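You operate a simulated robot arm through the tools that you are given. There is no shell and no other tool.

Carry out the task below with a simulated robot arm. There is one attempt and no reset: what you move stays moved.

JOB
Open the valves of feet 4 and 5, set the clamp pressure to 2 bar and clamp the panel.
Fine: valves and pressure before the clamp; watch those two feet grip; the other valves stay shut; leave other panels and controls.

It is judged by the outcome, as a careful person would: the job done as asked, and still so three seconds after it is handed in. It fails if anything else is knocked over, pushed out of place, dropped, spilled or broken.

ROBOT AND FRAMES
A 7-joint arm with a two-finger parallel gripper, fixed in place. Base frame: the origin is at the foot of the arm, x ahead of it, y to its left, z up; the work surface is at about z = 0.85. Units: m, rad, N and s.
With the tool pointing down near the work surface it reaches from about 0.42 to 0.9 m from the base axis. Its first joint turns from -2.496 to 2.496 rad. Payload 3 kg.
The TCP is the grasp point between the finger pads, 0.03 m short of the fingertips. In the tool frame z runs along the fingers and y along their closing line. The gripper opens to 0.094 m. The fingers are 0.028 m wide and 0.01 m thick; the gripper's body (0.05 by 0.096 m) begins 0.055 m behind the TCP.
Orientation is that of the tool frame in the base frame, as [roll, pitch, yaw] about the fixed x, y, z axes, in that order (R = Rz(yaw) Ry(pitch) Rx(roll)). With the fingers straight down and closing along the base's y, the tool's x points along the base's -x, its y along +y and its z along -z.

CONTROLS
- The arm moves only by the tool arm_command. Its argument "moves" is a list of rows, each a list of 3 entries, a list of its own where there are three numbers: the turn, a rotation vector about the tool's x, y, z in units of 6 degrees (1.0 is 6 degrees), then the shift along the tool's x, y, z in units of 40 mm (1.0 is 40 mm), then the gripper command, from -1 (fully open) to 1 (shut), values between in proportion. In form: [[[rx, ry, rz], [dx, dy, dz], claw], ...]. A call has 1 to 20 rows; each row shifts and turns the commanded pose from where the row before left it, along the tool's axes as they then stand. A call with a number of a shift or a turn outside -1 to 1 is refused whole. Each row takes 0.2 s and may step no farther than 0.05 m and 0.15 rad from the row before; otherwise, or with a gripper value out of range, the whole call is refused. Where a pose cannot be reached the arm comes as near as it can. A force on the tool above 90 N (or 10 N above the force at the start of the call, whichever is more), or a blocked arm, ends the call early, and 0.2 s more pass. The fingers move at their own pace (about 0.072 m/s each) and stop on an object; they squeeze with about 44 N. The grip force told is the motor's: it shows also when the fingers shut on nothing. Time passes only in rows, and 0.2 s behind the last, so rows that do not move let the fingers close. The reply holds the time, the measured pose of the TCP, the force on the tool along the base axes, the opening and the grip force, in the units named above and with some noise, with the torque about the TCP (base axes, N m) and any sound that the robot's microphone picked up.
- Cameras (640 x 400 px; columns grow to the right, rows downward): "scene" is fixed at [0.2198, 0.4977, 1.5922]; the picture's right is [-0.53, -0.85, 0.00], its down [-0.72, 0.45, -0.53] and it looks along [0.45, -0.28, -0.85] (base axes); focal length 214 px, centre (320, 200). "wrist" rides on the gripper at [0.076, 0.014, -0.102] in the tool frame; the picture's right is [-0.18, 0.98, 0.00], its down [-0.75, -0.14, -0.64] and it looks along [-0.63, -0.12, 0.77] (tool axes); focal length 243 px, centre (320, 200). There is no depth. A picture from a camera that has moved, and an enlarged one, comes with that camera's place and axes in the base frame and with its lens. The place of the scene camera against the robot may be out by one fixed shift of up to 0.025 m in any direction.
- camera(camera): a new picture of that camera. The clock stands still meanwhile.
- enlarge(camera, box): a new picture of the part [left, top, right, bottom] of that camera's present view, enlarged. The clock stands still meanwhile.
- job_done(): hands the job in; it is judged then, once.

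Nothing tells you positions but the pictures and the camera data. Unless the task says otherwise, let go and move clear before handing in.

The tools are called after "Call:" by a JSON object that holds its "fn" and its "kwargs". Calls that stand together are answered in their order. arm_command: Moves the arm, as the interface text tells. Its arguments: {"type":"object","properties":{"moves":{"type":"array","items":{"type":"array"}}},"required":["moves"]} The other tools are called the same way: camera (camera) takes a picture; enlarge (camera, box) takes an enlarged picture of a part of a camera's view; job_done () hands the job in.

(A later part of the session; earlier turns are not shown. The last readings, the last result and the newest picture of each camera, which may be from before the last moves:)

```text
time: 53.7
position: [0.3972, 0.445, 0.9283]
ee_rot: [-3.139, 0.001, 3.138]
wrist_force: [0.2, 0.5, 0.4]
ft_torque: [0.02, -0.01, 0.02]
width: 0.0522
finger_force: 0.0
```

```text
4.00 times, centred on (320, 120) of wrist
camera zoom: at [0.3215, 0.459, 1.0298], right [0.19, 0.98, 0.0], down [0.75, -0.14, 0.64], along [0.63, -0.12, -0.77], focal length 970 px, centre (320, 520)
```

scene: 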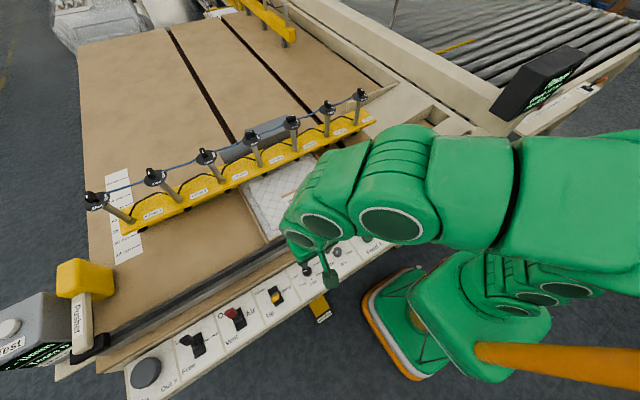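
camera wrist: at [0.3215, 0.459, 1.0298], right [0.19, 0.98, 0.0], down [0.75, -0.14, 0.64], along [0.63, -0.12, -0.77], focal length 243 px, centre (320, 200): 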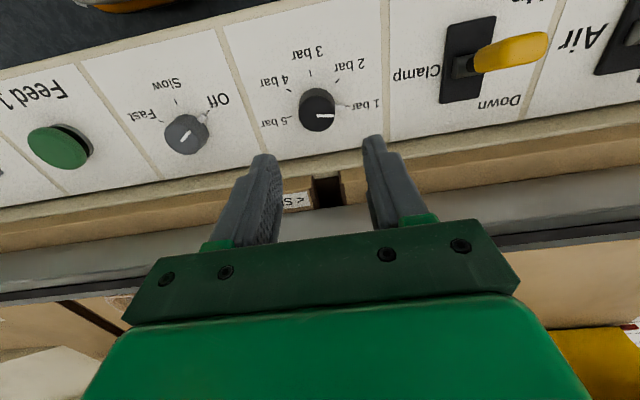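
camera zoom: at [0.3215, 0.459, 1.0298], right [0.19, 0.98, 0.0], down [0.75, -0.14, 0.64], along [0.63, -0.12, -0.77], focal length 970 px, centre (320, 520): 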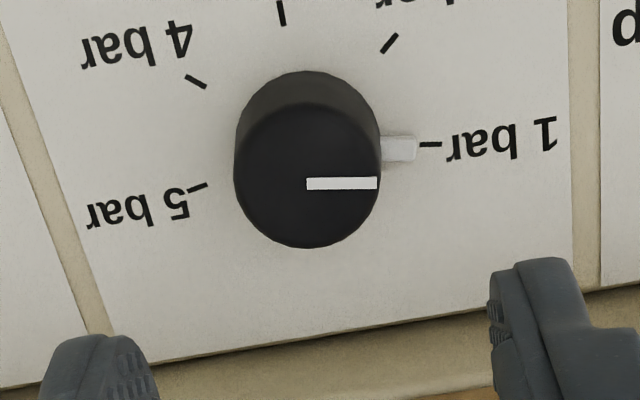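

The dial top is at about (0.396, 0.442, 0.823), 31 mm across and 25 mm tall, with the scale marks 50° apart. I'll pre-turn the gripper −45° (so the fingers avoid the small pointer nub) and descend around it.

Call:
{"fn": "arm_command", "kwargs": {"moves": [[[0, 0, 0], [0.03, -0.075, 0], -0.1], [[0, 0, 1], [0, 0, 0], -0.1], [[0, 0, 1], [0, 0, 0], -0.1], [[0, 0, 1], [0, 0, 0], -0.1], [[0, 0, 1], [0, 0, 0], -0.1], [[0, 0, 1], [0, 0, 0], -0.1], [[0, 0, 1], [0, 0, 0], -0.1], [[0, 0, 1], [0, 0, 0], -0.1], [[0, 0, 0.5], [0, 0, 0], -0.1], [[0, 0, 0], [0, 0, 0.6], -0.1], [[0, 0, 0], [0, 0, 0.6], -0.1], [[0, 0, 0], [0, 0, 0], -0.1]]}}

Call:
{"fn": "camera", "kwargs": {"camera": "wrist"}}

Call:
{"fn": "enlarge", "kwargs": {"camera": "wrist", "box": [240, 90, 400, 190]}}

```text
time: 56.3
position: [0.3954, 0.4391, 0.8802]
ee_rot: [-3.141, -0.001, 2.352]
wrist_force: [0.2, -0.5, 1.0]
ft_torque: [-0.01, 0.03, -0.01]
width: 0.0516
finger_force: 0.1
```

```text
taken
camera wrist: at [0.3528, 0.5033, 0.9826], right [0.83, 0.56, 0.0], down [0.43, -0.63, 0.64], along [0.36, -0.53, -0.77], focal length 243 px, centre (320, 200)
```

wrist: 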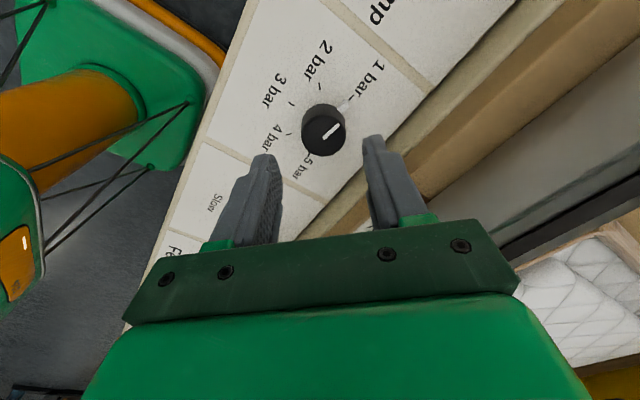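

```text
4.00 times, centred on (320, 140) of wrist
camera zoom: at [0.3528, 0.5033, 0.9826], right [0.83, 0.56, 0.0], down [0.43, -0.63, 0.64], along [0.36, -0.53, -0.77], focal length 970 px, centre (320, 440)
```

zoom: 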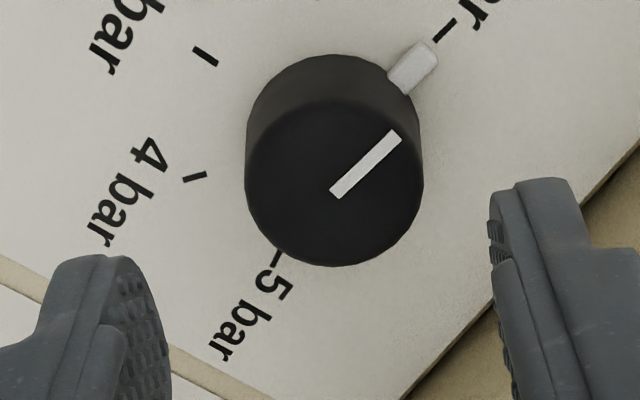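

Call:
{"fn": "arm_command", "kwargs": {"moves": [[[0, 0, 0], [0.055, 0.07, 0.5], -0.1], [[0, 0, 0], [0, 0, 0.5], -0.1], [[0, 0, 0], [0, 0, 0], -0.1]]}}

Call:
{"fn": "enlarge", "kwargs": {"camera": "wrist", "box": [240, 110, 400, 210]}}

```text
time: 57.1
position: [0.3958, 0.4427, 0.8385]
ee_rot: [-3.14, 0.001, 2.354]
wrist_force: [-0.1, 0.5, 0.5]
ft_torque: [0.01, 0.0, 0.0]
width: 0.0519
finger_force: 0.0
```

```text
4.00 times, centred on (320, 160) of wrist
camera zoom: at [0.3521, 0.5067, 0.9425], right [0.83, 0.56, 0.0], down [0.43, -0.63, 0.64], along [0.36, -0.53, -0.77], focal length 970 px, centre (320, 360)
```

zoom: 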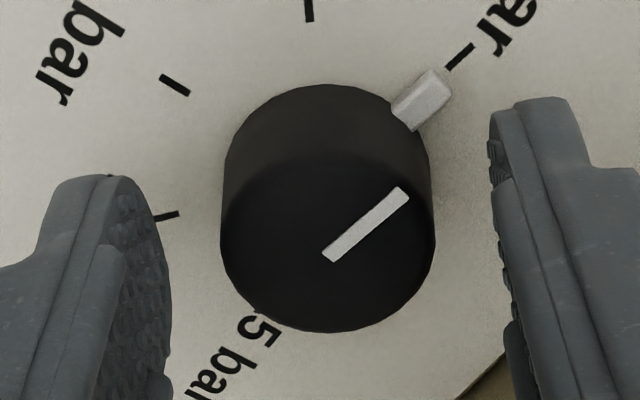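

The dial is centred between the fingers. Closing on it.

Call:
{"fn": "arm_command", "kwargs": {"moves": [[[0, 0, 0], [0, 0, 0], 1], [[0, 0, 0], [0, 0, 0], 1], [[0, 0, 0], [0, 0, 0], 1]]}}

Call:
{"fn": "enlarge", "kwargs": {"camera": "wrist", "box": [240, 110, 400, 210]}}

```text
time: 57.9
position: [0.3963, 0.443, 0.8399]
ee_rot: [3.141, 0.001, 2.355]
wrist_force: [13.1, 11.8, -5.6]
ft_torque: [0.31, -0.53, 0.07]
width: 0.0322
finger_force: 44.5
```

```text
4.00 times, centred on (320, 160) of wrist
camera zoom: at [0.3525, 0.5071, 0.9427], right [0.83, 0.56, 0.0], down [0.43, -0.63, 0.64], along [0.36, -0.53, -0.77], focal length 970 px, centre (320, 360)
```

zoom: 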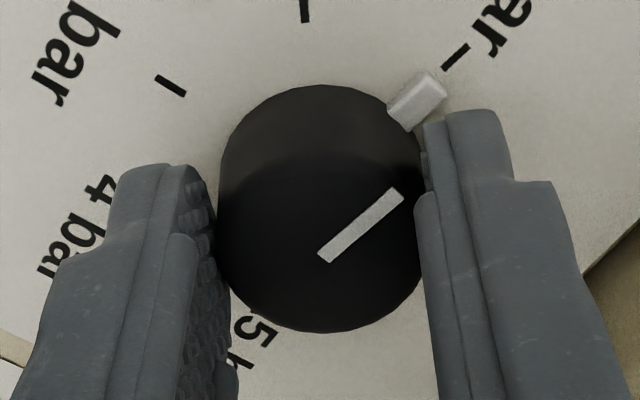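

Good grip with small side load. Turning the dial counter-clockwise in small steps; first 12°.

Call:
{"fn": "arm_command", "kwargs": {"moves": [[[0, 0, -0.5], [0, 0, 0], 1], [[0, 0, -0.5], [0, 0, 0], 1], [[0, 0, -0.5], [0, 0, 0], 1], [[0, 0, -0.5], [0, 0, 0], 1], [[0, 0, 0], [0, 0, 0], 1]]}}

Call:
{"fn": "enlarge", "kwargs": {"camera": "wrist", "box": [240, 110, 400, 210]}}

```text
time: 59.1
position: [0.3966, 0.4423, 0.8399]
ee_rot: [-3.139, 0.001, 2.564]
wrist_force: [-24.3, -7.3, 42.1]
ft_torque: [-0.44, 0.76, -0.04]
width: 0.0325
finger_force: 44.8
```

```text
4.00 times, centred on (320, 160) of wrist
camera zoom: at [0.3402, 0.4963, 0.9421], right [0.69, 0.72, 0.0], down [0.56, -0.53, 0.64], along [0.46, -0.44, -0.77], focal length 970 px, centre (320, 360)
```

zoom: 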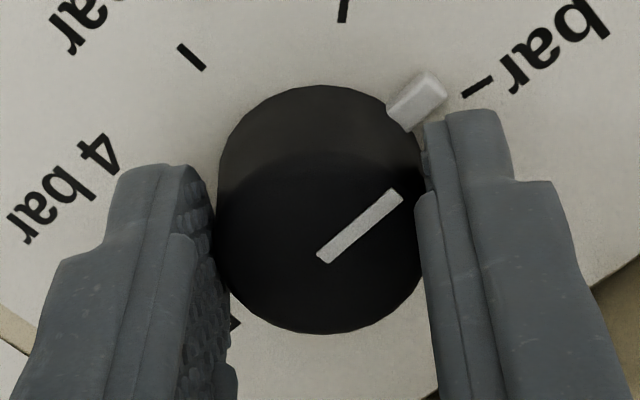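

The dial turns with the gripper (pointer has left 1 bar by 12°). Continuing to about 48°.

Call:
{"fn": "arm_command", "kwargs": {"moves": [[[0, 0, -0.5], [0, 0, -0.04], 1], [[0, 0, -0.5], [0, 0, 0], 1], [[0, 0, -0.5], [0, 0, 0], 1], [[0, 0, -0.5], [0, 0, 0], 1], [[0, 0, -0.5], [0, 0, 0], 1], [[0, 0, -0.5], [0, 0, 0], 1], [[0, 0, -0.5], [0, 0, 0], 1], [[0, 0, -0.5], [0, 0, 0], 1], [[0, 0, -0.5], [0, 0, 0], 1], [[0, 0, -0.5], [0, 0, 0], 1], [[0, 0, 0], [0, 0, 0], 1]]}}

Call:
{"fn": "enlarge", "kwargs": {"camera": "wrist", "box": [240, 110, 400, 210]}}

Call:
{"fn": "enlarge", "kwargs": {"camera": "scene", "box": [480, 40, 608, 120]}}

```text
time: 61.5
position: [0.3958, 0.4423, 0.8409]
ee_rot: [-3.137, -0.002, 3.088]
wrist_force: [-18.1, -49.7, -25.7]
ft_torque: [-1.18, 0.58, -0.05]
width: 0.0322
finger_force: 45.3
```

```text
4.00 times, centred on (320, 160) of wrist
camera zoom: at [0.3212, 0.4607, 0.9432], right [0.24, 0.97, -0.01], down [0.75, -0.18, 0.64], along [0.62, -0.16, -0.77], focal length 970 px, centre (320, 360)
```

zoom: 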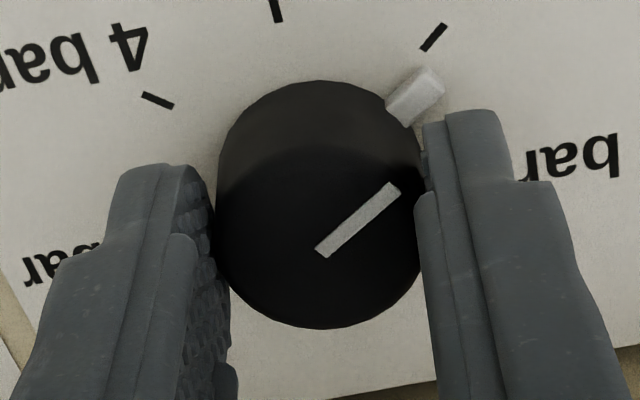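

```text
5.00 times, centred on (544, 80) of scene
camera zoom: at [0.2198, 0.4977, 1.5922], right [-0.53, -0.85, 0.0], down [-0.72, 0.45, -0.53], along [0.45, -0.28, -0.85], focal length 1072 px, centre (-800, 800)
```

zoom: 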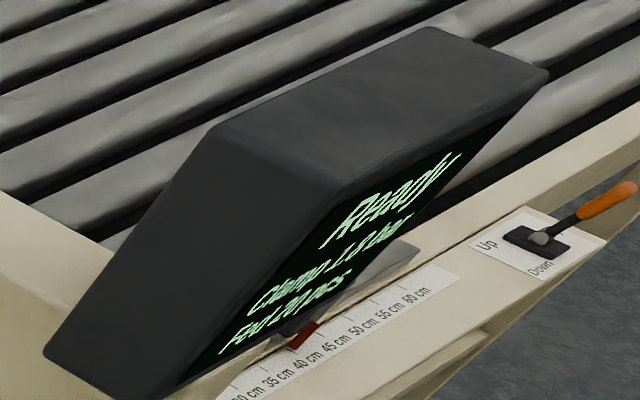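

42° so far; the pointer is about 8–9° short of the 2 bar mark. Turning the rest and checking.

Call:
{"fn": "arm_command", "kwargs": {"moves": [[[0, 0, -0.5], [0, -0.03, 0], 1], [[0, 0, -0.5], [0, 0, 0], 1], [[0, 0, -0.4], [0, 0, 0], 1], [[0, 0, 0], [0, 0, 0], 1]]}}

Call:
{"fn": "enlarge", "kwargs": {"camera": "wrist", "box": [240, 110, 400, 210]}}

Call:
{"fn": "enlarge", "kwargs": {"camera": "scene", "box": [515, 65, 579, 105]}}

```text
time: 62.5
position: [0.3962, 0.4423, 0.8416]
ee_rot: [-3.139, -0.001, -3.049]
wrist_force: [10.8, -53.8, -29.3]
ft_torque: [-1.3, -0.34, -0.08]
width: 0.0319
finger_force: 45.1
```

```text
4.00 times, centred on (320, 160) of wrist
camera zoom: at [0.3196, 0.4489, 0.944], right [0.09, 1.0, 0.0], down [0.76, -0.07, 0.64], along [0.64, -0.06, -0.77], focal length 970 px, centre (320, 360)
```

zoom: 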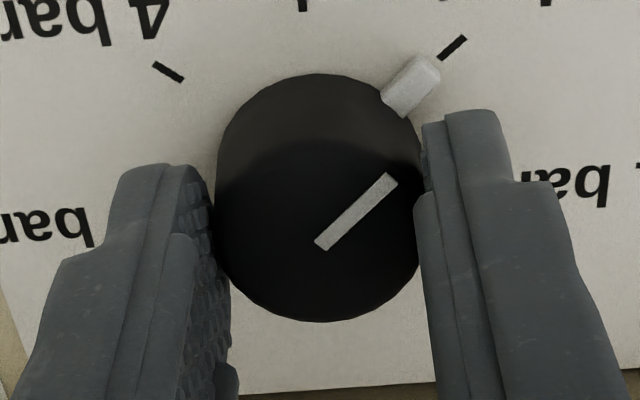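

```text
10.00 times, centred on (547, 85) of scene
camera zoom: at [0.2198, 0.4977, 1.5922], right [-0.53, -0.85, 0.0], down [-0.72, 0.45, -0.53], along [0.45, -0.28, -0.85], focal length 2145 px, centre (-1950, 1350)
```

zoom: 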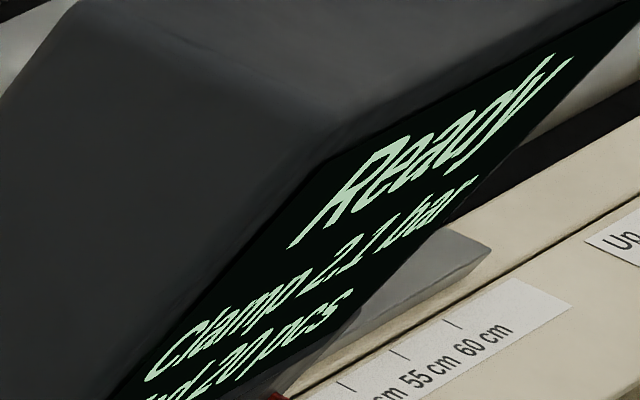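

Call:
{"fn": "enlarge", "kwargs": {"camera": "scene", "box": [530, 75, 566, 105]}}

Call:
{"fn": "enlarge", "kwargs": {"camera": "scene", "box": [538, 80, 564, 98]}}

Call:
{"fn": "enlarge", "kwargs": {"camera": "wrist", "box": [310, 100, 374, 160]}}

```text
13.33 times, centred on (548, 90) of scene
camera zoom: at [0.2198, 0.4977, 1.5922], right [-0.53, -0.85, 0.0], down [-0.72, 0.45, -0.53], along [0.45, -0.28, -0.85], focal length 2860 px, centre (-2720, 1667)
```

zoom: 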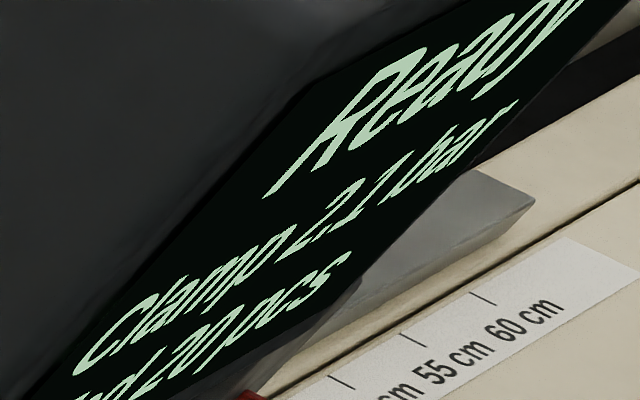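

```text
16.00 times, centred on (551, 89) of scene
camera zoom: at [0.2198, 0.4977, 1.5922], right [-0.53, -0.85, 0.0], down [-0.72, 0.45, -0.53], along [0.45, -0.28, -0.85], focal length 3432 px, centre (-3376, 1976)
```

zoom: 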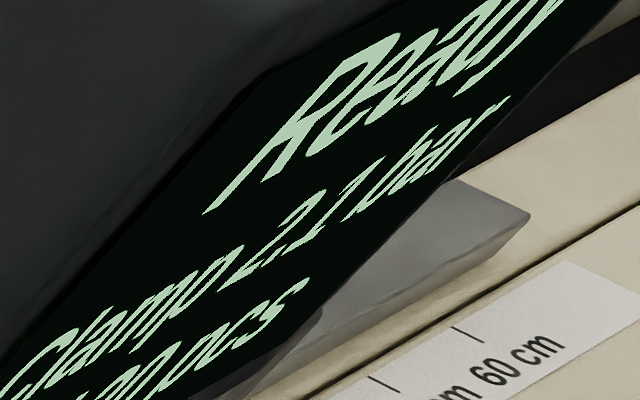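

```text
6.67 times, centred on (342, 130) of wrist
camera zoom: at [0.3196, 0.4489, 0.944], right [0.09, 1.0, 0.0], down [0.76, -0.07, 0.64], along [0.64, -0.06, -0.77], focal length 1618 px, centre (173, 667)
```

zoom: 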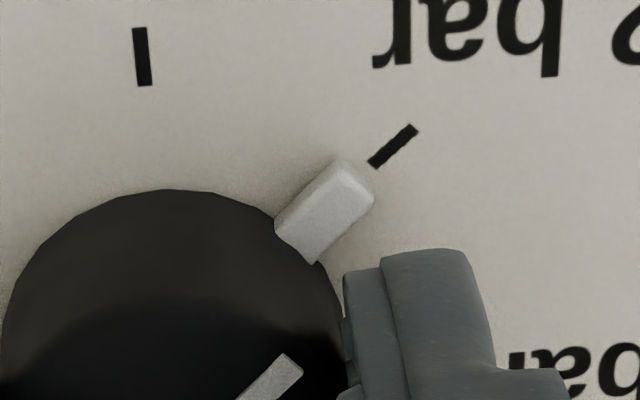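

The pointer lines up with the 2 bar mark, but the display seems to read "2.1 bar". I'll nudge the dial back about 2° and read it again.

Call:
{"fn": "arm_command", "kwargs": {"moves": [[[0, 0, 0.3], [0, 0, 0], 1], [[0, 0, 0], [0, 0, 0], 1], [[0, 0, 0], [0, 0, 0], 1]]}}

Call:
{"fn": "enlarge", "kwargs": {"camera": "scene", "box": [538, 80, 564, 98]}}

Call:
{"fn": "enlarge", "kwargs": {"camera": "wrist", "box": [310, 100, 374, 160]}}

```text
time: 63.3
position: [0.3961, 0.4426, 0.8404]
ee_rot: [-3.141, 0.0, -3.083]
wrist_force: [17.6, -57.2, -8.8]
ft_torque: [-1.64, -0.45, -0.08]
width: 0.0321
finger_force: 45.3
```

```text
16.00 times, centred on (551, 89) of scene
camera zoom: at [0.2198, 0.4977, 1.5922], right [-0.53, -0.85, 0.0], down [-0.72, 0.45, -0.53], along [0.45, -0.28, -0.85], focal length 3432 px, centre (-3376, 1976)
```

zoom: 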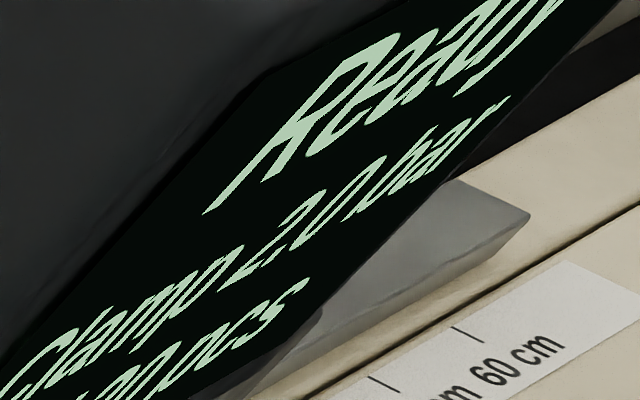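

```text
6.67 times, centred on (342, 130) of wrist
camera zoom: at [0.3198, 0.4513, 0.9441], right [0.12, 0.99, 0.0], down [0.76, -0.09, 0.64], along [0.64, -0.08, -0.77], focal length 1618 px, centre (173, 667)
```

zoom: 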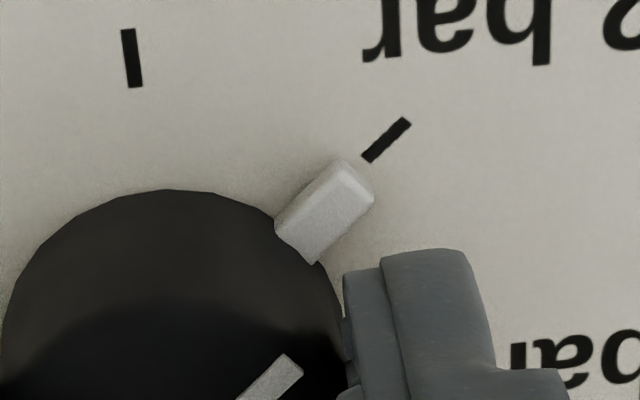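

The display now reads 2.0 bar with the pointer at the 2 bar mark. I'll centre it a hair more (1° back), and ease the side load before letting go.

Call:
{"fn": "arm_command", "kwargs": {"moves": [[[0, 0, 0.15], [0, -0.04, 0], 1], [[0, 0, 0], [0, 0, 0], 1]]}}

Call:
{"fn": "enlarge", "kwargs": {"camera": "scene", "box": [538, 80, 564, 98]}}

```text
time: 63.9
position: [0.3954, 0.4418, 0.8416]
ee_rot: [-3.14, 0.0, -3.096]
wrist_force: [13.6, -25.1, -9.7]
ft_torque: [-0.78, -0.42, -0.04]
width: 0.0321
finger_force: 44.8
```

```text
16.00 times, centred on (551, 89) of scene
camera zoom: at [0.2198, 0.4977, 1.5922], right [-0.53, -0.85, 0.0], down [-0.72, 0.45, -0.53], along [0.45, -0.28, -0.85], focal length 3432 px, centre (-3376, 1976)
```

zoom: 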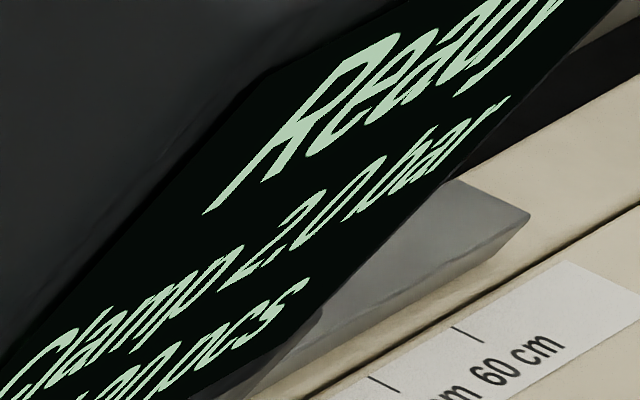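

Still 2.0 bar with less side load. Easing a bit more, then opening and lifting straight up.

Call:
{"fn": "arm_command", "kwargs": {"moves": [[[0, 0, 0], [0.02, -0.04, 0], 1], [[0, 0, 0], [0, 0, 0], 1], [[0, 0, 0], [0, 0, 0], -0.1], [[0, 0, 0], [0, 0, 0], -0.1], [[0, 0, 0], [0, 0, -0.5], -0.1], [[0, 0, 0], [0, 0, -1], -0.1], [[0, 0, 0], [0, 0, -1], -0.1], [[0, 0, 0], [0, 0, 0], -0.1]]}}

Call:
{"fn": "camera", "kwargs": {"camera": "wrist"}}

Call:
{"fn": "enlarge", "kwargs": {"camera": "wrist", "box": [240, 60, 400, 160]}}

Call:
{"fn": "enlarge", "kwargs": {"camera": "scene", "box": [538, 80, 564, 98]}}

```text
time: 65.7
position: [0.3972, 0.4416, 0.9423]
ee_rot: [-3.139, 0.0, -3.099]
wrist_force: [-0.1, -0.3, 0.6]
ft_torque: [-0.01, 0.02, -0.02]
width: 0.0519
finger_force: 0.2
```

```text
taken
camera wrist: at [0.3207, 0.451, 1.0445], right [0.14, 0.99, 0.0], down [0.76, -0.11, 0.64], along [0.64, -0.09, -0.77], focal length 243 px, centre (320, 200)
```

wrist: 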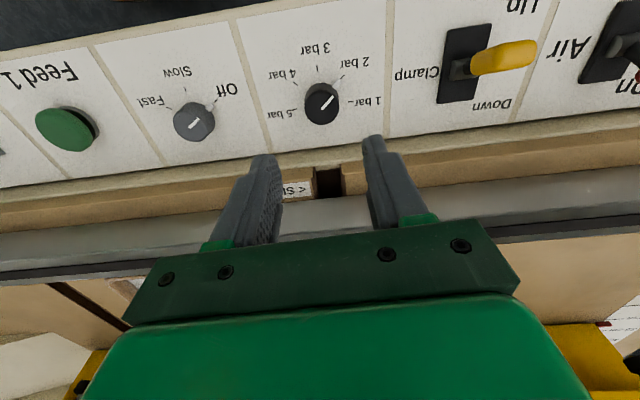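

```text
4.00 times, centred on (320, 110) of wrist
camera zoom: at [0.3207, 0.451, 1.0445], right [0.14, 0.99, 0.0], down [0.76, -0.11, 0.64], along [0.64, -0.09, -0.77], focal length 970 px, centre (320, 560)
```

zoom: 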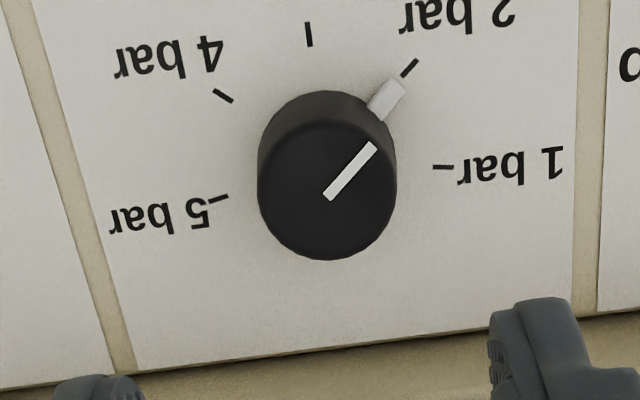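

```text
16.00 times, centred on (551, 89) of scene
camera zoom: at [0.2198, 0.4977, 1.5922], right [-0.53, -0.85, 0.0], down [-0.72, 0.45, -0.53], along [0.45, -0.28, -0.85], focal length 3432 px, centre (-3376, 1976)
```

zoom: 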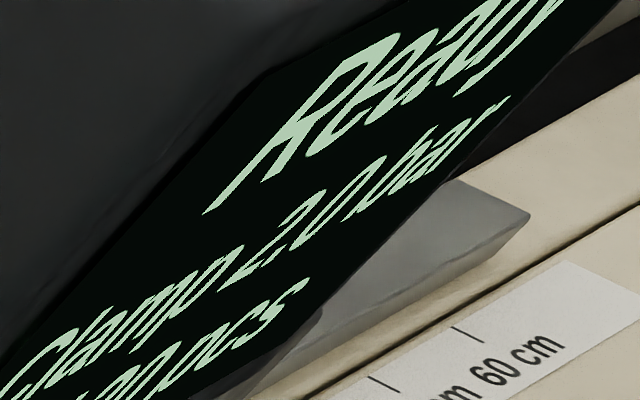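

Pressure is set: pointer on 2 bar, display 2.0 bar. Now the clamp lever, whose slot is near (0.385, 0.573) with the yellow handle tipped towards "Up"; I'll move over to it.

Call:
{"fn": "arm_command", "kwargs": {"moves": [[[0, 0, 0], [0.36, 0.82, -0.11], -0.1], [[0, 0, 0], [0.36, 0.82, -0.11], -0.1], [[0, 0, 0], [0.36, 0.82, -0.11], -0.1], [[0, 0, 0], [0.36, 0.82, -0.11], -0.1], [[0, 0, 0.4], [0, 0, 0], -0.1], [[0, 0, 0], [0, 0, 0], -0.1]]}}

Call:
{"fn": "camera", "kwargs": {"camera": "wrist"}}

Call:
{"fn": "enlarge", "kwargs": {"camera": "wrist", "box": [240, 50, 400, 150]}}

```text
time: 67.1
position: [0.332, 0.569, 0.9551]
ee_rot: [-3.139, -0.001, -3.14]
wrist_force: [-0.1, 0.4, -0.8]
ft_torque: [0.01, -0.01, -0.01]
width: 0.0516
finger_force: 0.1
```

```text
taken
camera wrist: at [0.2566, 0.5818, 1.0601], right [0.18, 0.98, 0.0], down [0.75, -0.14, 0.64], along [0.63, -0.12, -0.77], focal length 243 px, centre (320, 200)
```

wrist: 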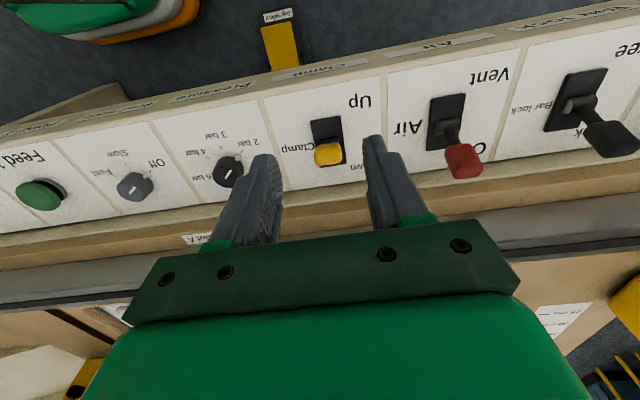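

```text
4.00 times, centred on (320, 100) of wrist
camera zoom: at [0.2566, 0.5818, 1.0601], right [0.18, 0.98, 0.0], down [0.75, -0.14, 0.64], along [0.63, -0.12, -0.77], focal length 970 px, centre (320, 600)
```

zoom: 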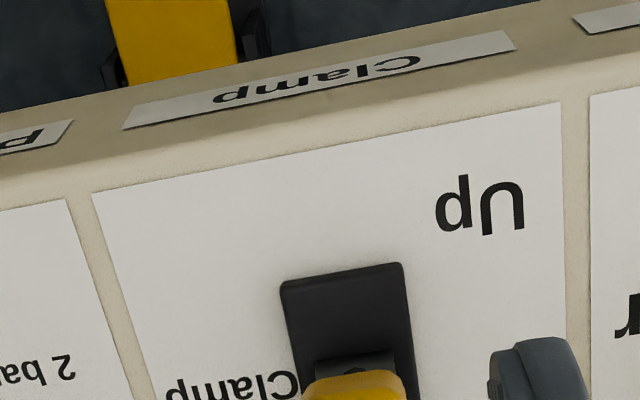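

Call:
{"fn": "enlarge", "kwargs": {"camera": "wrist", "box": [270, 100, 380, 180]}}

Call:
{"fn": "enlarge", "kwargs": {"camera": "scene", "box": [232, 265, 312, 325]}}

```text
5.00 times, centred on (325, 140) of wrist
camera zoom: at [0.2566, 0.5818, 1.0601], right [0.18, 0.98, 0.0], down [0.75, -0.14, 0.64], along [0.63, -0.12, -0.77], focal length 1213 px, centre (295, 500)
```

zoom: 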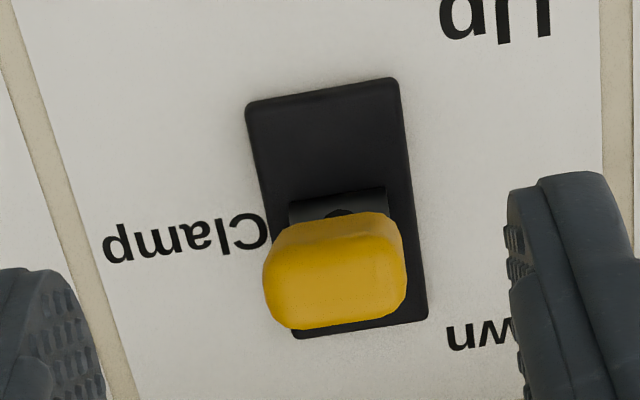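

```text
6.67 times, centred on (272, 295) of scene
camera zoom: at [0.2198, 0.4977, 1.5922], right [-0.53, -0.85, 0.0], down [-0.72, 0.45, -0.53], along [0.45, -0.28, -0.85], focal length 1430 px, centre (640, -433)
```

zoom: 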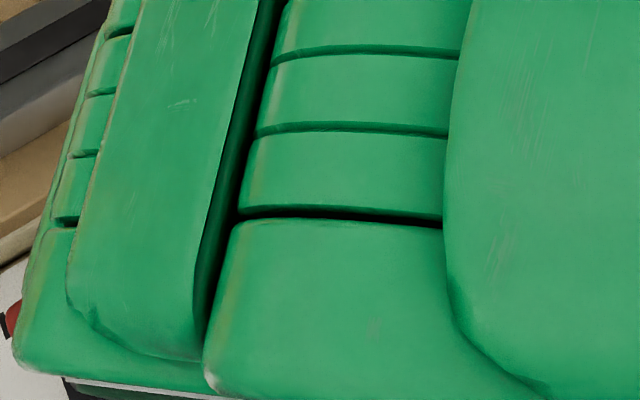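

The lever handle is about 24 mm wide with its tip near (0.363, 0.568, 0.875). I'll come over it from above, straddling it with the open fingers.

Call:
{"fn": "arm_command", "kwargs": {"moves": [[[0, 0, 0], [-0.8, 0, 0], -0.1], [[0, 0, 0], [0, 0, 0.7], -0.1], [[0, 0, 0], [0, 0, 0.5], -0.1], [[0, 0, 0], [0, 0, 0], -0.1]]}}

Call:
{"fn": "camera", "kwargs": {"camera": "wrist"}}

Call:
{"fn": "enlarge", "kwargs": {"camera": "wrist", "box": [240, 100, 400, 200]}}

```text
time: 68.1
position: [0.3638, 0.5681, 0.9081]
ee_rot: [-3.141, 0.0, -3.137]
wrist_force: [0.3, 0.0, 0.7]
ft_torque: [-0.05, 0.03, 0.0]
width: 0.0516
finger_force: 0.0
```

```text
taken
camera wrist: at [0.2882, 0.5825, 1.0103], right [0.18, 0.98, 0.0], down [0.75, -0.14, 0.64], along [0.63, -0.12, -0.77], focal length 243 px, centre (320, 200)
```

wrist: 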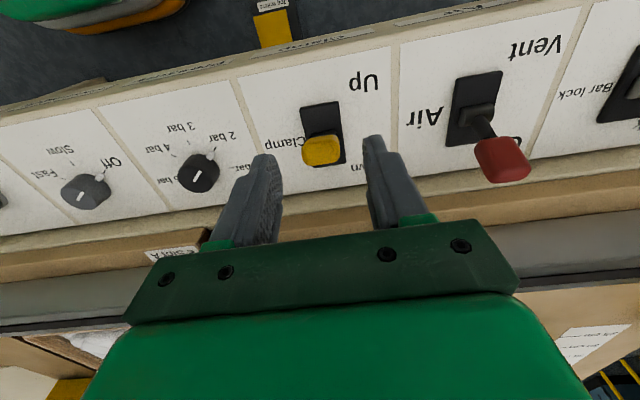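

```text
4.00 times, centred on (320, 150) of wrist
camera zoom: at [0.2882, 0.5825, 1.0103], right [0.18, 0.98, 0.0], down [0.75, -0.14, 0.64], along [0.63, -0.12, -0.77], focal length 970 px, centre (320, 400)
```

zoom: 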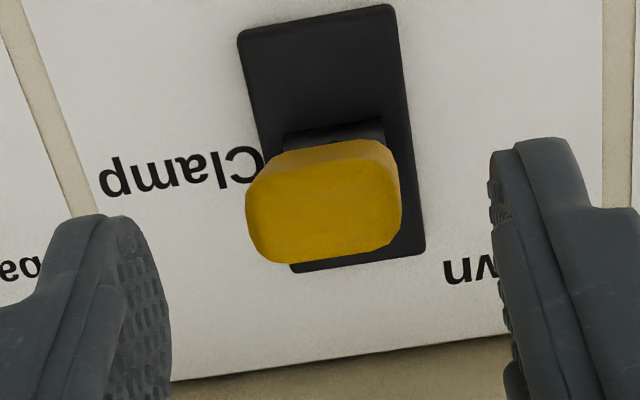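

Handle is centred between the fingers. Descending and closing on it.

Call:
{"fn": "arm_command", "kwargs": {"moves": [[[0, 0, 0], [0, 0.03, 0.5], -0.1], [[0, 0, 0], [0, 0, 0.5], -0.1], [[0, 0, 0], [0, 0, 0], -0.1]]}}

Call:
{"fn": "enlarge", "kwargs": {"camera": "wrist", "box": [240, 100, 400, 200]}}

Call:
{"fn": "camera", "kwargs": {"camera": "scene"}}

```text
time: 68.9
position: [0.3623, 0.5714, 0.8706]
ee_rot: [-3.141, -0.002, -3.138]
wrist_force: [0.4, 0.6, 0.1]
ft_torque: [0.0, 0.02, -0.01]
width: 0.0518
finger_force: 0.0
```

```text
4.00 times, centred on (320, 150) of wrist
camera zoom: at [0.2868, 0.5843, 0.9726], right [0.18, 0.98, 0.0], down [0.75, -0.14, 0.64], along [0.63, -0.12, -0.77], focal length 970 px, centre (320, 400)
```

zoom: 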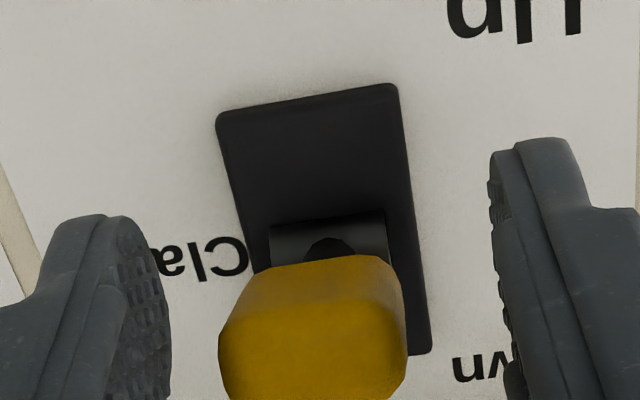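

```text
taken
```

scene: 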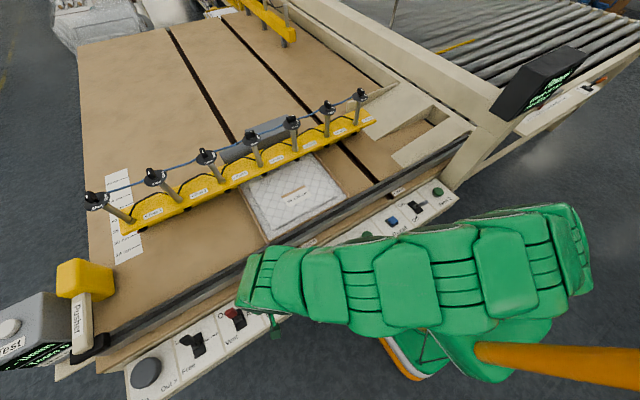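

Call:
{"fn": "arm_command", "kwargs": {"moves": [[[0, 0, 0], [0, -0.055, 0], -0.1], [[0, 0, 0], [0, 0, 0], 1], [[0, 0, 0], [0, 0, 0], 1], [[0, 0, 0], [0, 0, 0], 1]]}}

Call:
{"fn": "enlarge", "kwargs": {"camera": "wrist", "box": [240, 100, 400, 200]}}

```text
time: 69.9
position: [0.3626, 0.5679, 0.8707]
ee_rot: [-3.141, 0.0, -3.137]
wrist_force: [1.6, 23.5, -4.2]
ft_torque: [0.11, 0.04, 0.4]
width: 0.0296
finger_force: 44.7
```

```text
4.00 times, centred on (320, 150) of wrist
camera zoom: at [0.287, 0.5822, 0.9729], right [0.18, 0.98, 0.0], down [0.75, -0.14, 0.64], along [0.63, -0.12, -0.77], focal length 970 px, centre (320, 400)
```

zoom: 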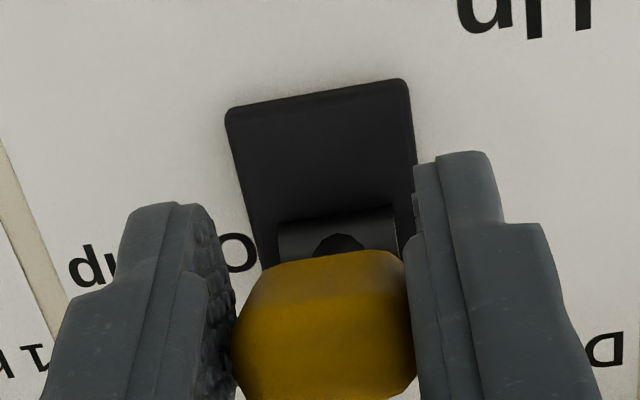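

Gripped. Now moving the lever from Up over to Down (away from the robot) in small steps.

Call:
{"fn": "arm_command", "kwargs": {"moves": [[[0, 0, 0], [0, 0.04, 0], 1], [[0, 0, 0], [-0.2, 0, -0.04], 1], [[0, 0, 0], [-0.2, 0, -0.03], 1], [[0, 0, 0], [-0.2, 0, -0.01], 1], [[0, 0, 0], [0, 0, 0], 1]]}}

Call:
{"fn": "enlarge", "kwargs": {"camera": "wrist", "box": [240, 100, 400, 200]}}

```text
time: 71.1
position: [0.3874, 0.5696, 0.8736]
ee_rot: [-3.139, -0.001, -3.138]
wrist_force: [-22.4, 13.1, -6.6]
ft_torque: [0.94, 1.35, -0.17]
width: 0.026
finger_force: 44.6
```

```text
4.00 times, centred on (320, 150) of wrist
camera zoom: at [0.3116, 0.5827, 0.9751], right [0.18, 0.98, 0.0], down [0.75, -0.14, 0.64], along [0.63, -0.12, -0.77], focal length 970 px, centre (320, 400)
```

zoom: 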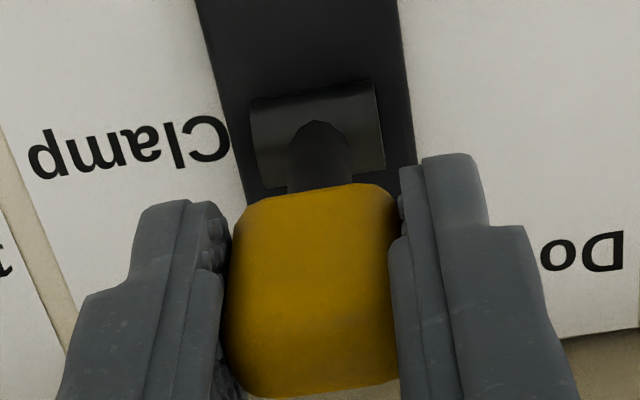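

The lever is near its middle and following. Continuing to Down.

Call:
{"fn": "arm_command", "kwargs": {"moves": [[[0, 0, 0], [-0.2, 0, 0.02], 1], [[0, 0, 0], [-0.2, 0, 0.03], 1], [[0, 0, 0], [-0.2, 0, 0.05], 1], [[0, 0, 0], [0, 0, 0], 1]]}}

Call:
{"fn": "enlarge", "kwargs": {"camera": "wrist", "box": [240, 100, 400, 200]}}

Call:
{"fn": "enlarge", "kwargs": {"camera": "scene", "box": [200, 140, 360, 240]}}

Call:
{"fn": "enlarge", "kwargs": {"camera": "scene", "box": [515, 65, 579, 105]}}

```text
time: 72.1
position: [0.407, 0.5686, 0.8708]
ee_rot: [-3.139, -0.008, -3.139]
wrist_force: [-24.8, -17.7, 22.2]
ft_torque: [-0.25, -0.04, -0.46]
width: 0.026
finger_force: 44.9
stopped in row 4: the force on the tool passed its limit at 92 N (the readings are from after the stop); the commanded pose is now the measured one
```

```text
4.00 times, centred on (320, 150) of wrist
camera zoom: at [0.3319, 0.5829, 0.9737], right [0.18, 0.98, -0.01], down [0.76, -0.14, 0.64], along [0.63, -0.12, -0.77], focal length 970 px, centre (320, 400)
```

zoom: 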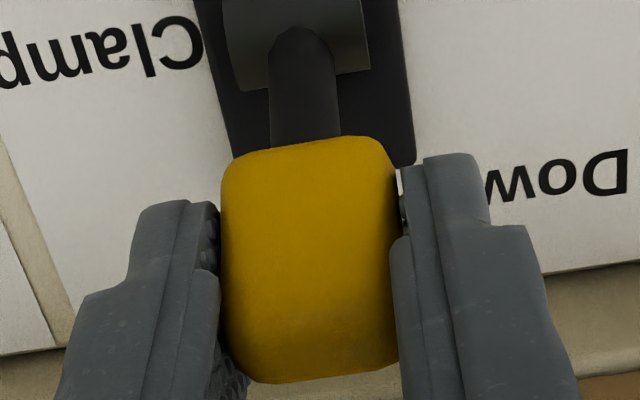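

```text
4.00 times, centred on (280, 190) of scene
camera zoom: at [0.2198, 0.4977, 1.5922], right [-0.53, -0.85, 0.0], down [-0.72, 0.45, -0.53], along [0.45, -0.28, -0.85], focal length 858 px, centre (480, 240)
```

zoom: 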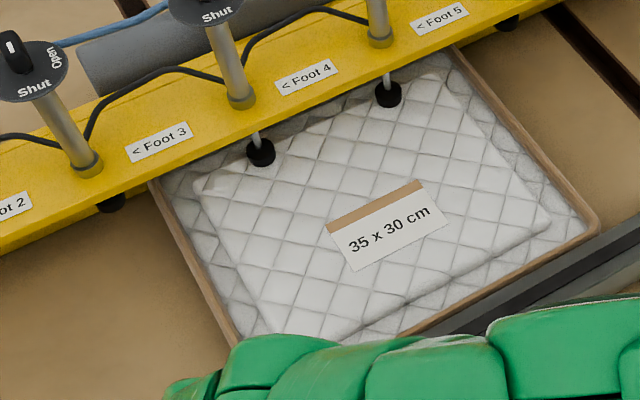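

```text
10.00 times, centred on (547, 85) of scene
camera zoom: at [0.2198, 0.4977, 1.5922], right [-0.53, -0.85, 0.0], down [-0.72, 0.45, -0.53], along [0.45, -0.28, -0.85], focal length 2145 px, centre (-1950, 1350)
```

zoom: 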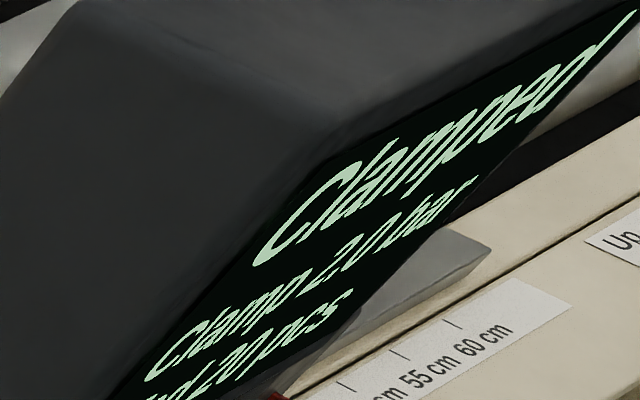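

The display now says "Clamped, 2.0 bar" and feet 4 and 5 have extended onto the panel. I'll release the lever, lift clear, and then inspect both feet.

Call:
{"fn": "arm_command", "kwargs": {"moves": [[[0, 0, 0], [0, 0, 0], 0.3], [[0, 0, 0], [0, 0, 0], -0.1], [[0, 0, 0], [0, 0, 0], -0.1], [[0, 0, 0], [0, 0, -0.5], -0.1], [[0, 0, 0], [0, 0, -1], -0.1], [[0, 0, 0], [0, 0, -1], -0.1], [[0, 0, 0], [0, 0, -1], -0.1], [[0, 0, 0], [0, 0, 0], -0.1]]}}

Call:
{"fn": "camera", "kwargs": {"camera": "wrist"}}

Call:
{"fn": "camera", "kwargs": {"camera": "scene"}}

Call:
{"fn": "enlarge", "kwargs": {"camera": "scene", "box": [240, 150, 320, 200]}}

Call:
{"fn": "enlarge", "kwargs": {"camera": "scene", "box": [515, 65, 579, 105]}}

```text
time: 73.9
position: [0.4107, 0.5695, 1.0101]
ee_rot: [-3.133, -0.008, -3.137]
wrist_force: [-0.4, -0.6, 0.4]
ft_torque: [-0.03, -0.03, 0.0]
width: 0.0517
finger_force: 0.0
```

```text
taken
camera wrist: at [0.3357, 0.5833, 1.1131], right [0.18, 0.98, -0.01], down [0.76, -0.14, 0.64], along [0.63, -0.12, -0.77], focal length 243 px, centre (320, 200)
```

wrist: 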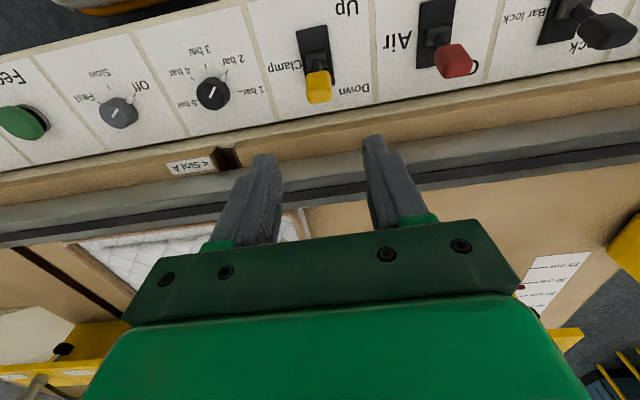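

```text
taken
```

scene: 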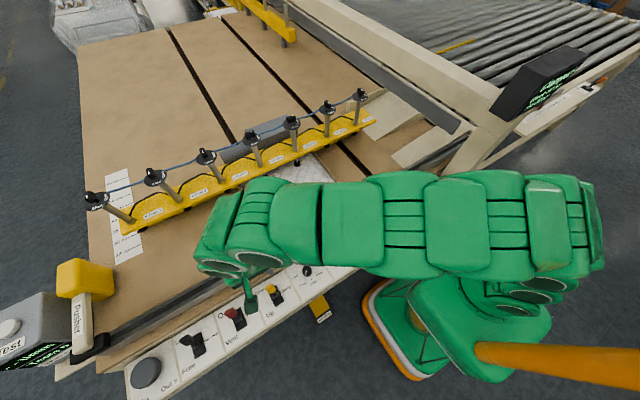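

```text
8.00 times, centred on (280, 175) of scene
camera zoom: at [0.2198, 0.4977, 1.5922], right [-0.53, -0.85, 0.0], down [-0.72, 0.45, -0.53], along [0.45, -0.28, -0.85], focal length 1716 px, centre (640, 400)
```

zoom: 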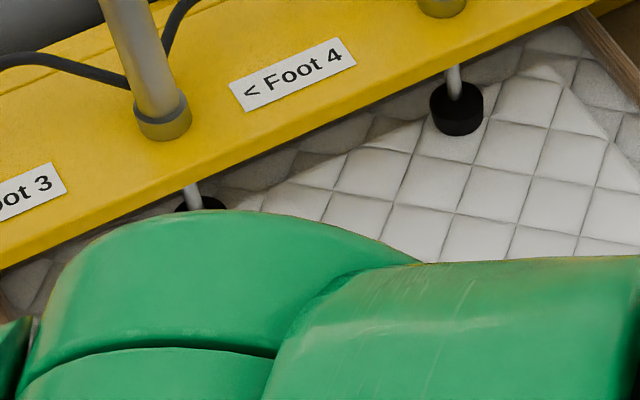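

```text
10.00 times, centred on (547, 85) of scene
camera zoom: at [0.2198, 0.4977, 1.5922], right [-0.53, -0.85, 0.0], down [-0.72, 0.45, -0.53], along [0.45, -0.28, -0.85], focal length 2145 px, centre (-1950, 1350)
```

zoom: 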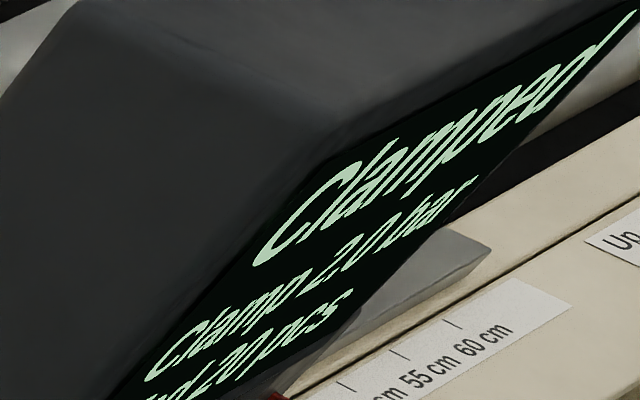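

Lever is at Down and the display stays "Clamped". I notice a grey strip near the right rail that I want to look at, along with the feet; I'll move the arm out of the scene camera's way.

Call:
{"fn": "enlarge", "kwargs": {"camera": "scene", "box": [300, 0, 500, 150]}}

Call:
{"fn": "arm_command", "kwargs": {"moves": [[[0, 0, 0], [0, -1, -0.5], -0.1], [[0, 0, 0], [0, -1, -0.5], -0.1], [[0, 0, 0], [0, -1, -0.5], -0.1], [[0, 0, 0], [0, -1, -0.5], -0.1], [[0, 0, 0], [0, -1, -0.5], -0.1], [[0, 0, 0], [0, -1, -0.5], -0.1], [[0, 0, 0], [0, -1, -0.5], -0.1], [[0, 0, 0], [0, -1, -0.5], -0.1], [[0, 0, 0], [0, -1, 0], -0.1], [[0, 0, 0], [0, -1, 0], -0.1], [[0, 0, 0], [0, 0, 0], -0.1]]}}

Call:
{"fn": "camera", "kwargs": {"camera": "scene"}}

Call:
{"fn": "camera", "kwargs": {"camera": "wrist"}}

```text
2.67 times, centred on (400, 75) of scene
camera zoom: at [0.2198, 0.4977, 1.5922], right [-0.53, -0.85, 0.0], down [-0.72, 0.45, -0.53], along [0.45, -0.28, -0.85], focal length 572 px, centre (107, 533)
```

zoom: 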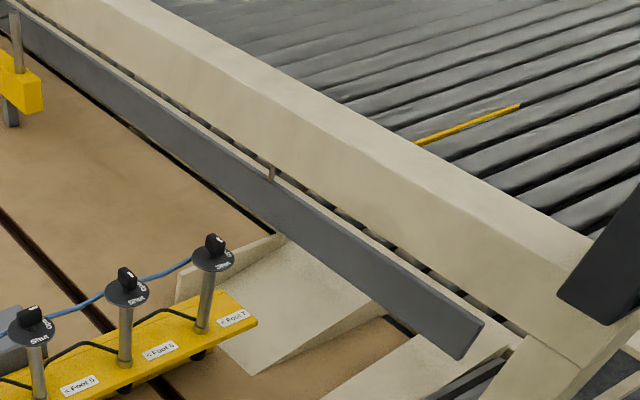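

```text
time: 76.3
position: [0.4128, 0.1682, 1.1725]
ee_rot: [-3.139, -0.004, -3.137]
wrist_force: [0.0, 0.8, -0.1]
ft_torque: [-0.03, 0.01, -0.06]
width: 0.0517
finger_force: 0.1
```

```text
taken
```

scene: 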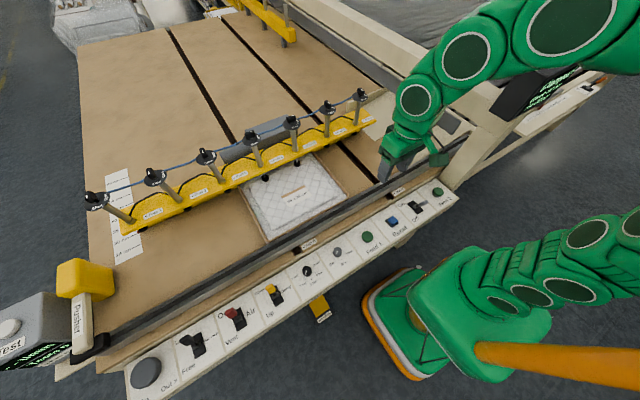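

```text
taken
camera wrist: at [0.3379, 0.1825, 1.2746], right [0.18, 0.98, 0.0], down [0.76, -0.14, 0.64], along [0.63, -0.12, -0.77], focal length 243 px, centre (320, 200)
```

wrist: 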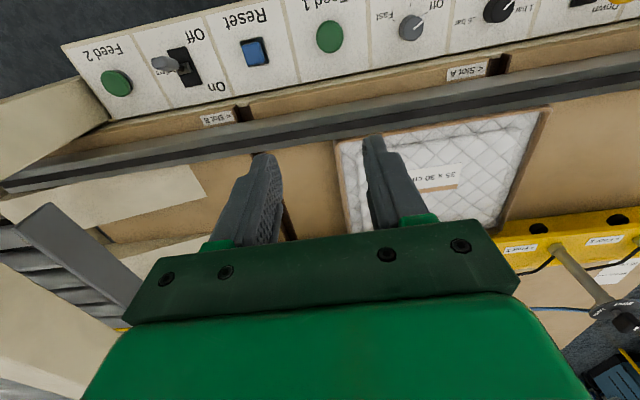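

The arm is clear. The grey bar on the right looks like the machine's own guard that came up on its posts when the clamp engaged. Now a close look at the two feet and all valves.

Call:
{"fn": "enlarge", "kwargs": {"camera": "scene", "box": [240, 150, 320, 200]}}

Call:
{"fn": "enlarge", "kwargs": {"camera": "scene", "box": [220, 70, 400, 190]}}

Call:
{"fn": "enlarge", "kwargs": {"camera": "scene", "box": [80, 120, 240, 240]}}

Call:
{"fn": "enlarge", "kwargs": {"camera": "scene", "box": [160, 240, 360, 370]}}

Call:
{"fn": "enlarge", "kwargs": {"camera": "scene", "box": [515, 65, 579, 105]}}

Call:
{"fn": "enlarge", "kwargs": {"camera": "scene", "box": [320, 170, 480, 270]}}

```text
8.00 times, centred on (280, 175) of scene
camera zoom: at [0.2198, 0.4977, 1.5922], right [-0.53, -0.85, 0.0], down [-0.72, 0.45, -0.53], along [0.45, -0.28, -0.85], focal length 1716 px, centre (640, 400)
```

zoom: 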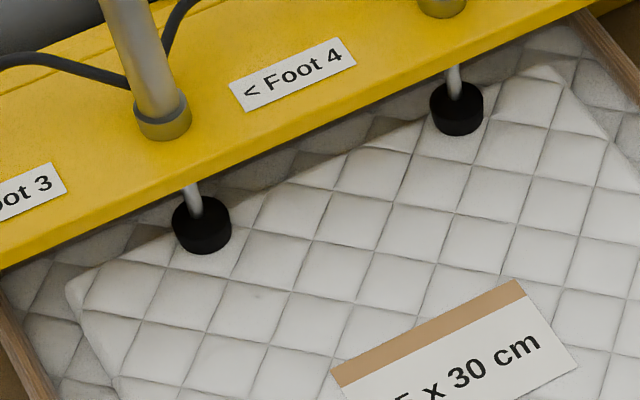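

```text
3.33 times, centred on (310, 130) of scene
camera zoom: at [0.2198, 0.4977, 1.5922], right [-0.53, -0.85, 0.0], down [-0.72, 0.45, -0.53], along [0.45, -0.28, -0.85], focal length 715 px, centre (353, 433)
```

zoom: 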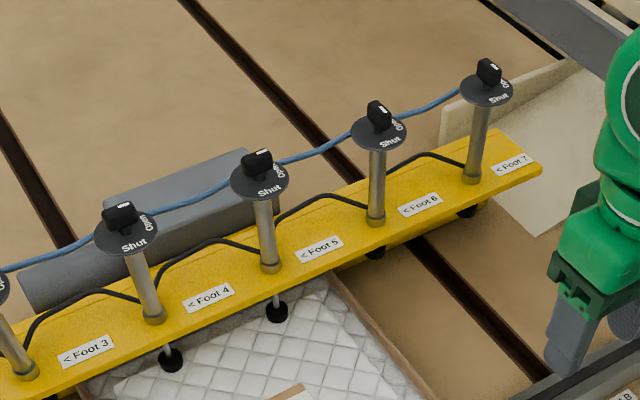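

```text
3.33 times, centred on (160, 180) of scene
camera zoom: at [0.2198, 0.4977, 1.5922], right [-0.53, -0.85, 0.0], down [-0.72, 0.45, -0.53], along [0.45, -0.28, -0.85], focal length 715 px, centre (853, 267)
```

zoom: 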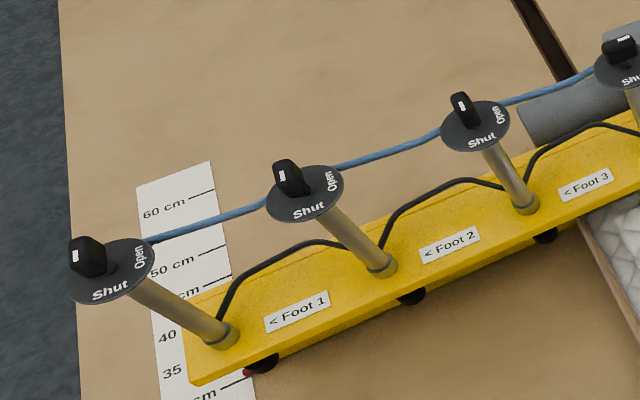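

```text
3.08 times, centred on (260, 305) of scene
camera zoom: at [0.2198, 0.4977, 1.5922], right [-0.53, -0.85, 0.0], down [-0.72, 0.45, -0.53], along [0.45, -0.28, -0.85], focal length 660 px, centre (505, -123)
```

zoom: 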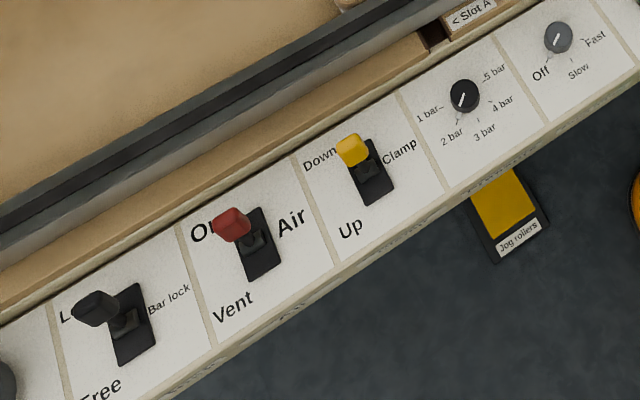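

```text
10.00 times, centred on (547, 85) of scene
camera zoom: at [0.2198, 0.4977, 1.5922], right [-0.53, -0.85, 0.0], down [-0.72, 0.45, -0.53], along [0.45, -0.28, -0.85], focal length 2145 px, centre (-1950, 1350)
```

zoom: 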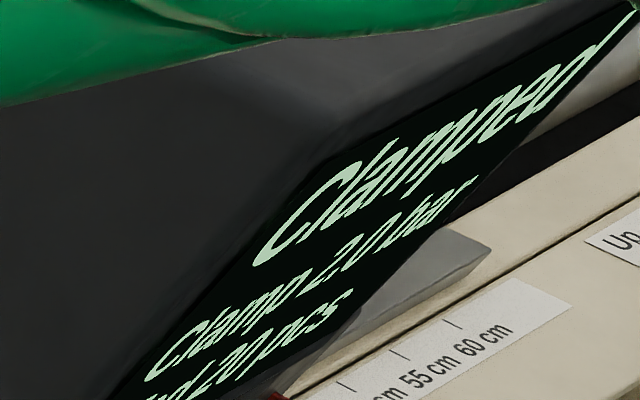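

```text
4.00 times, centred on (400, 220) of scene
camera zoom: at [0.2198, 0.4977, 1.5922], right [-0.53, -0.85, 0.0], down [-0.72, 0.45, -0.53], along [0.45, -0.28, -0.85], focal length 858 px, centre (0, 120)
```

zoom: 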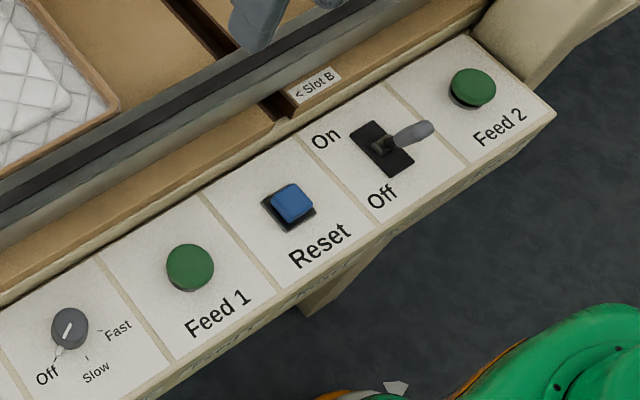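

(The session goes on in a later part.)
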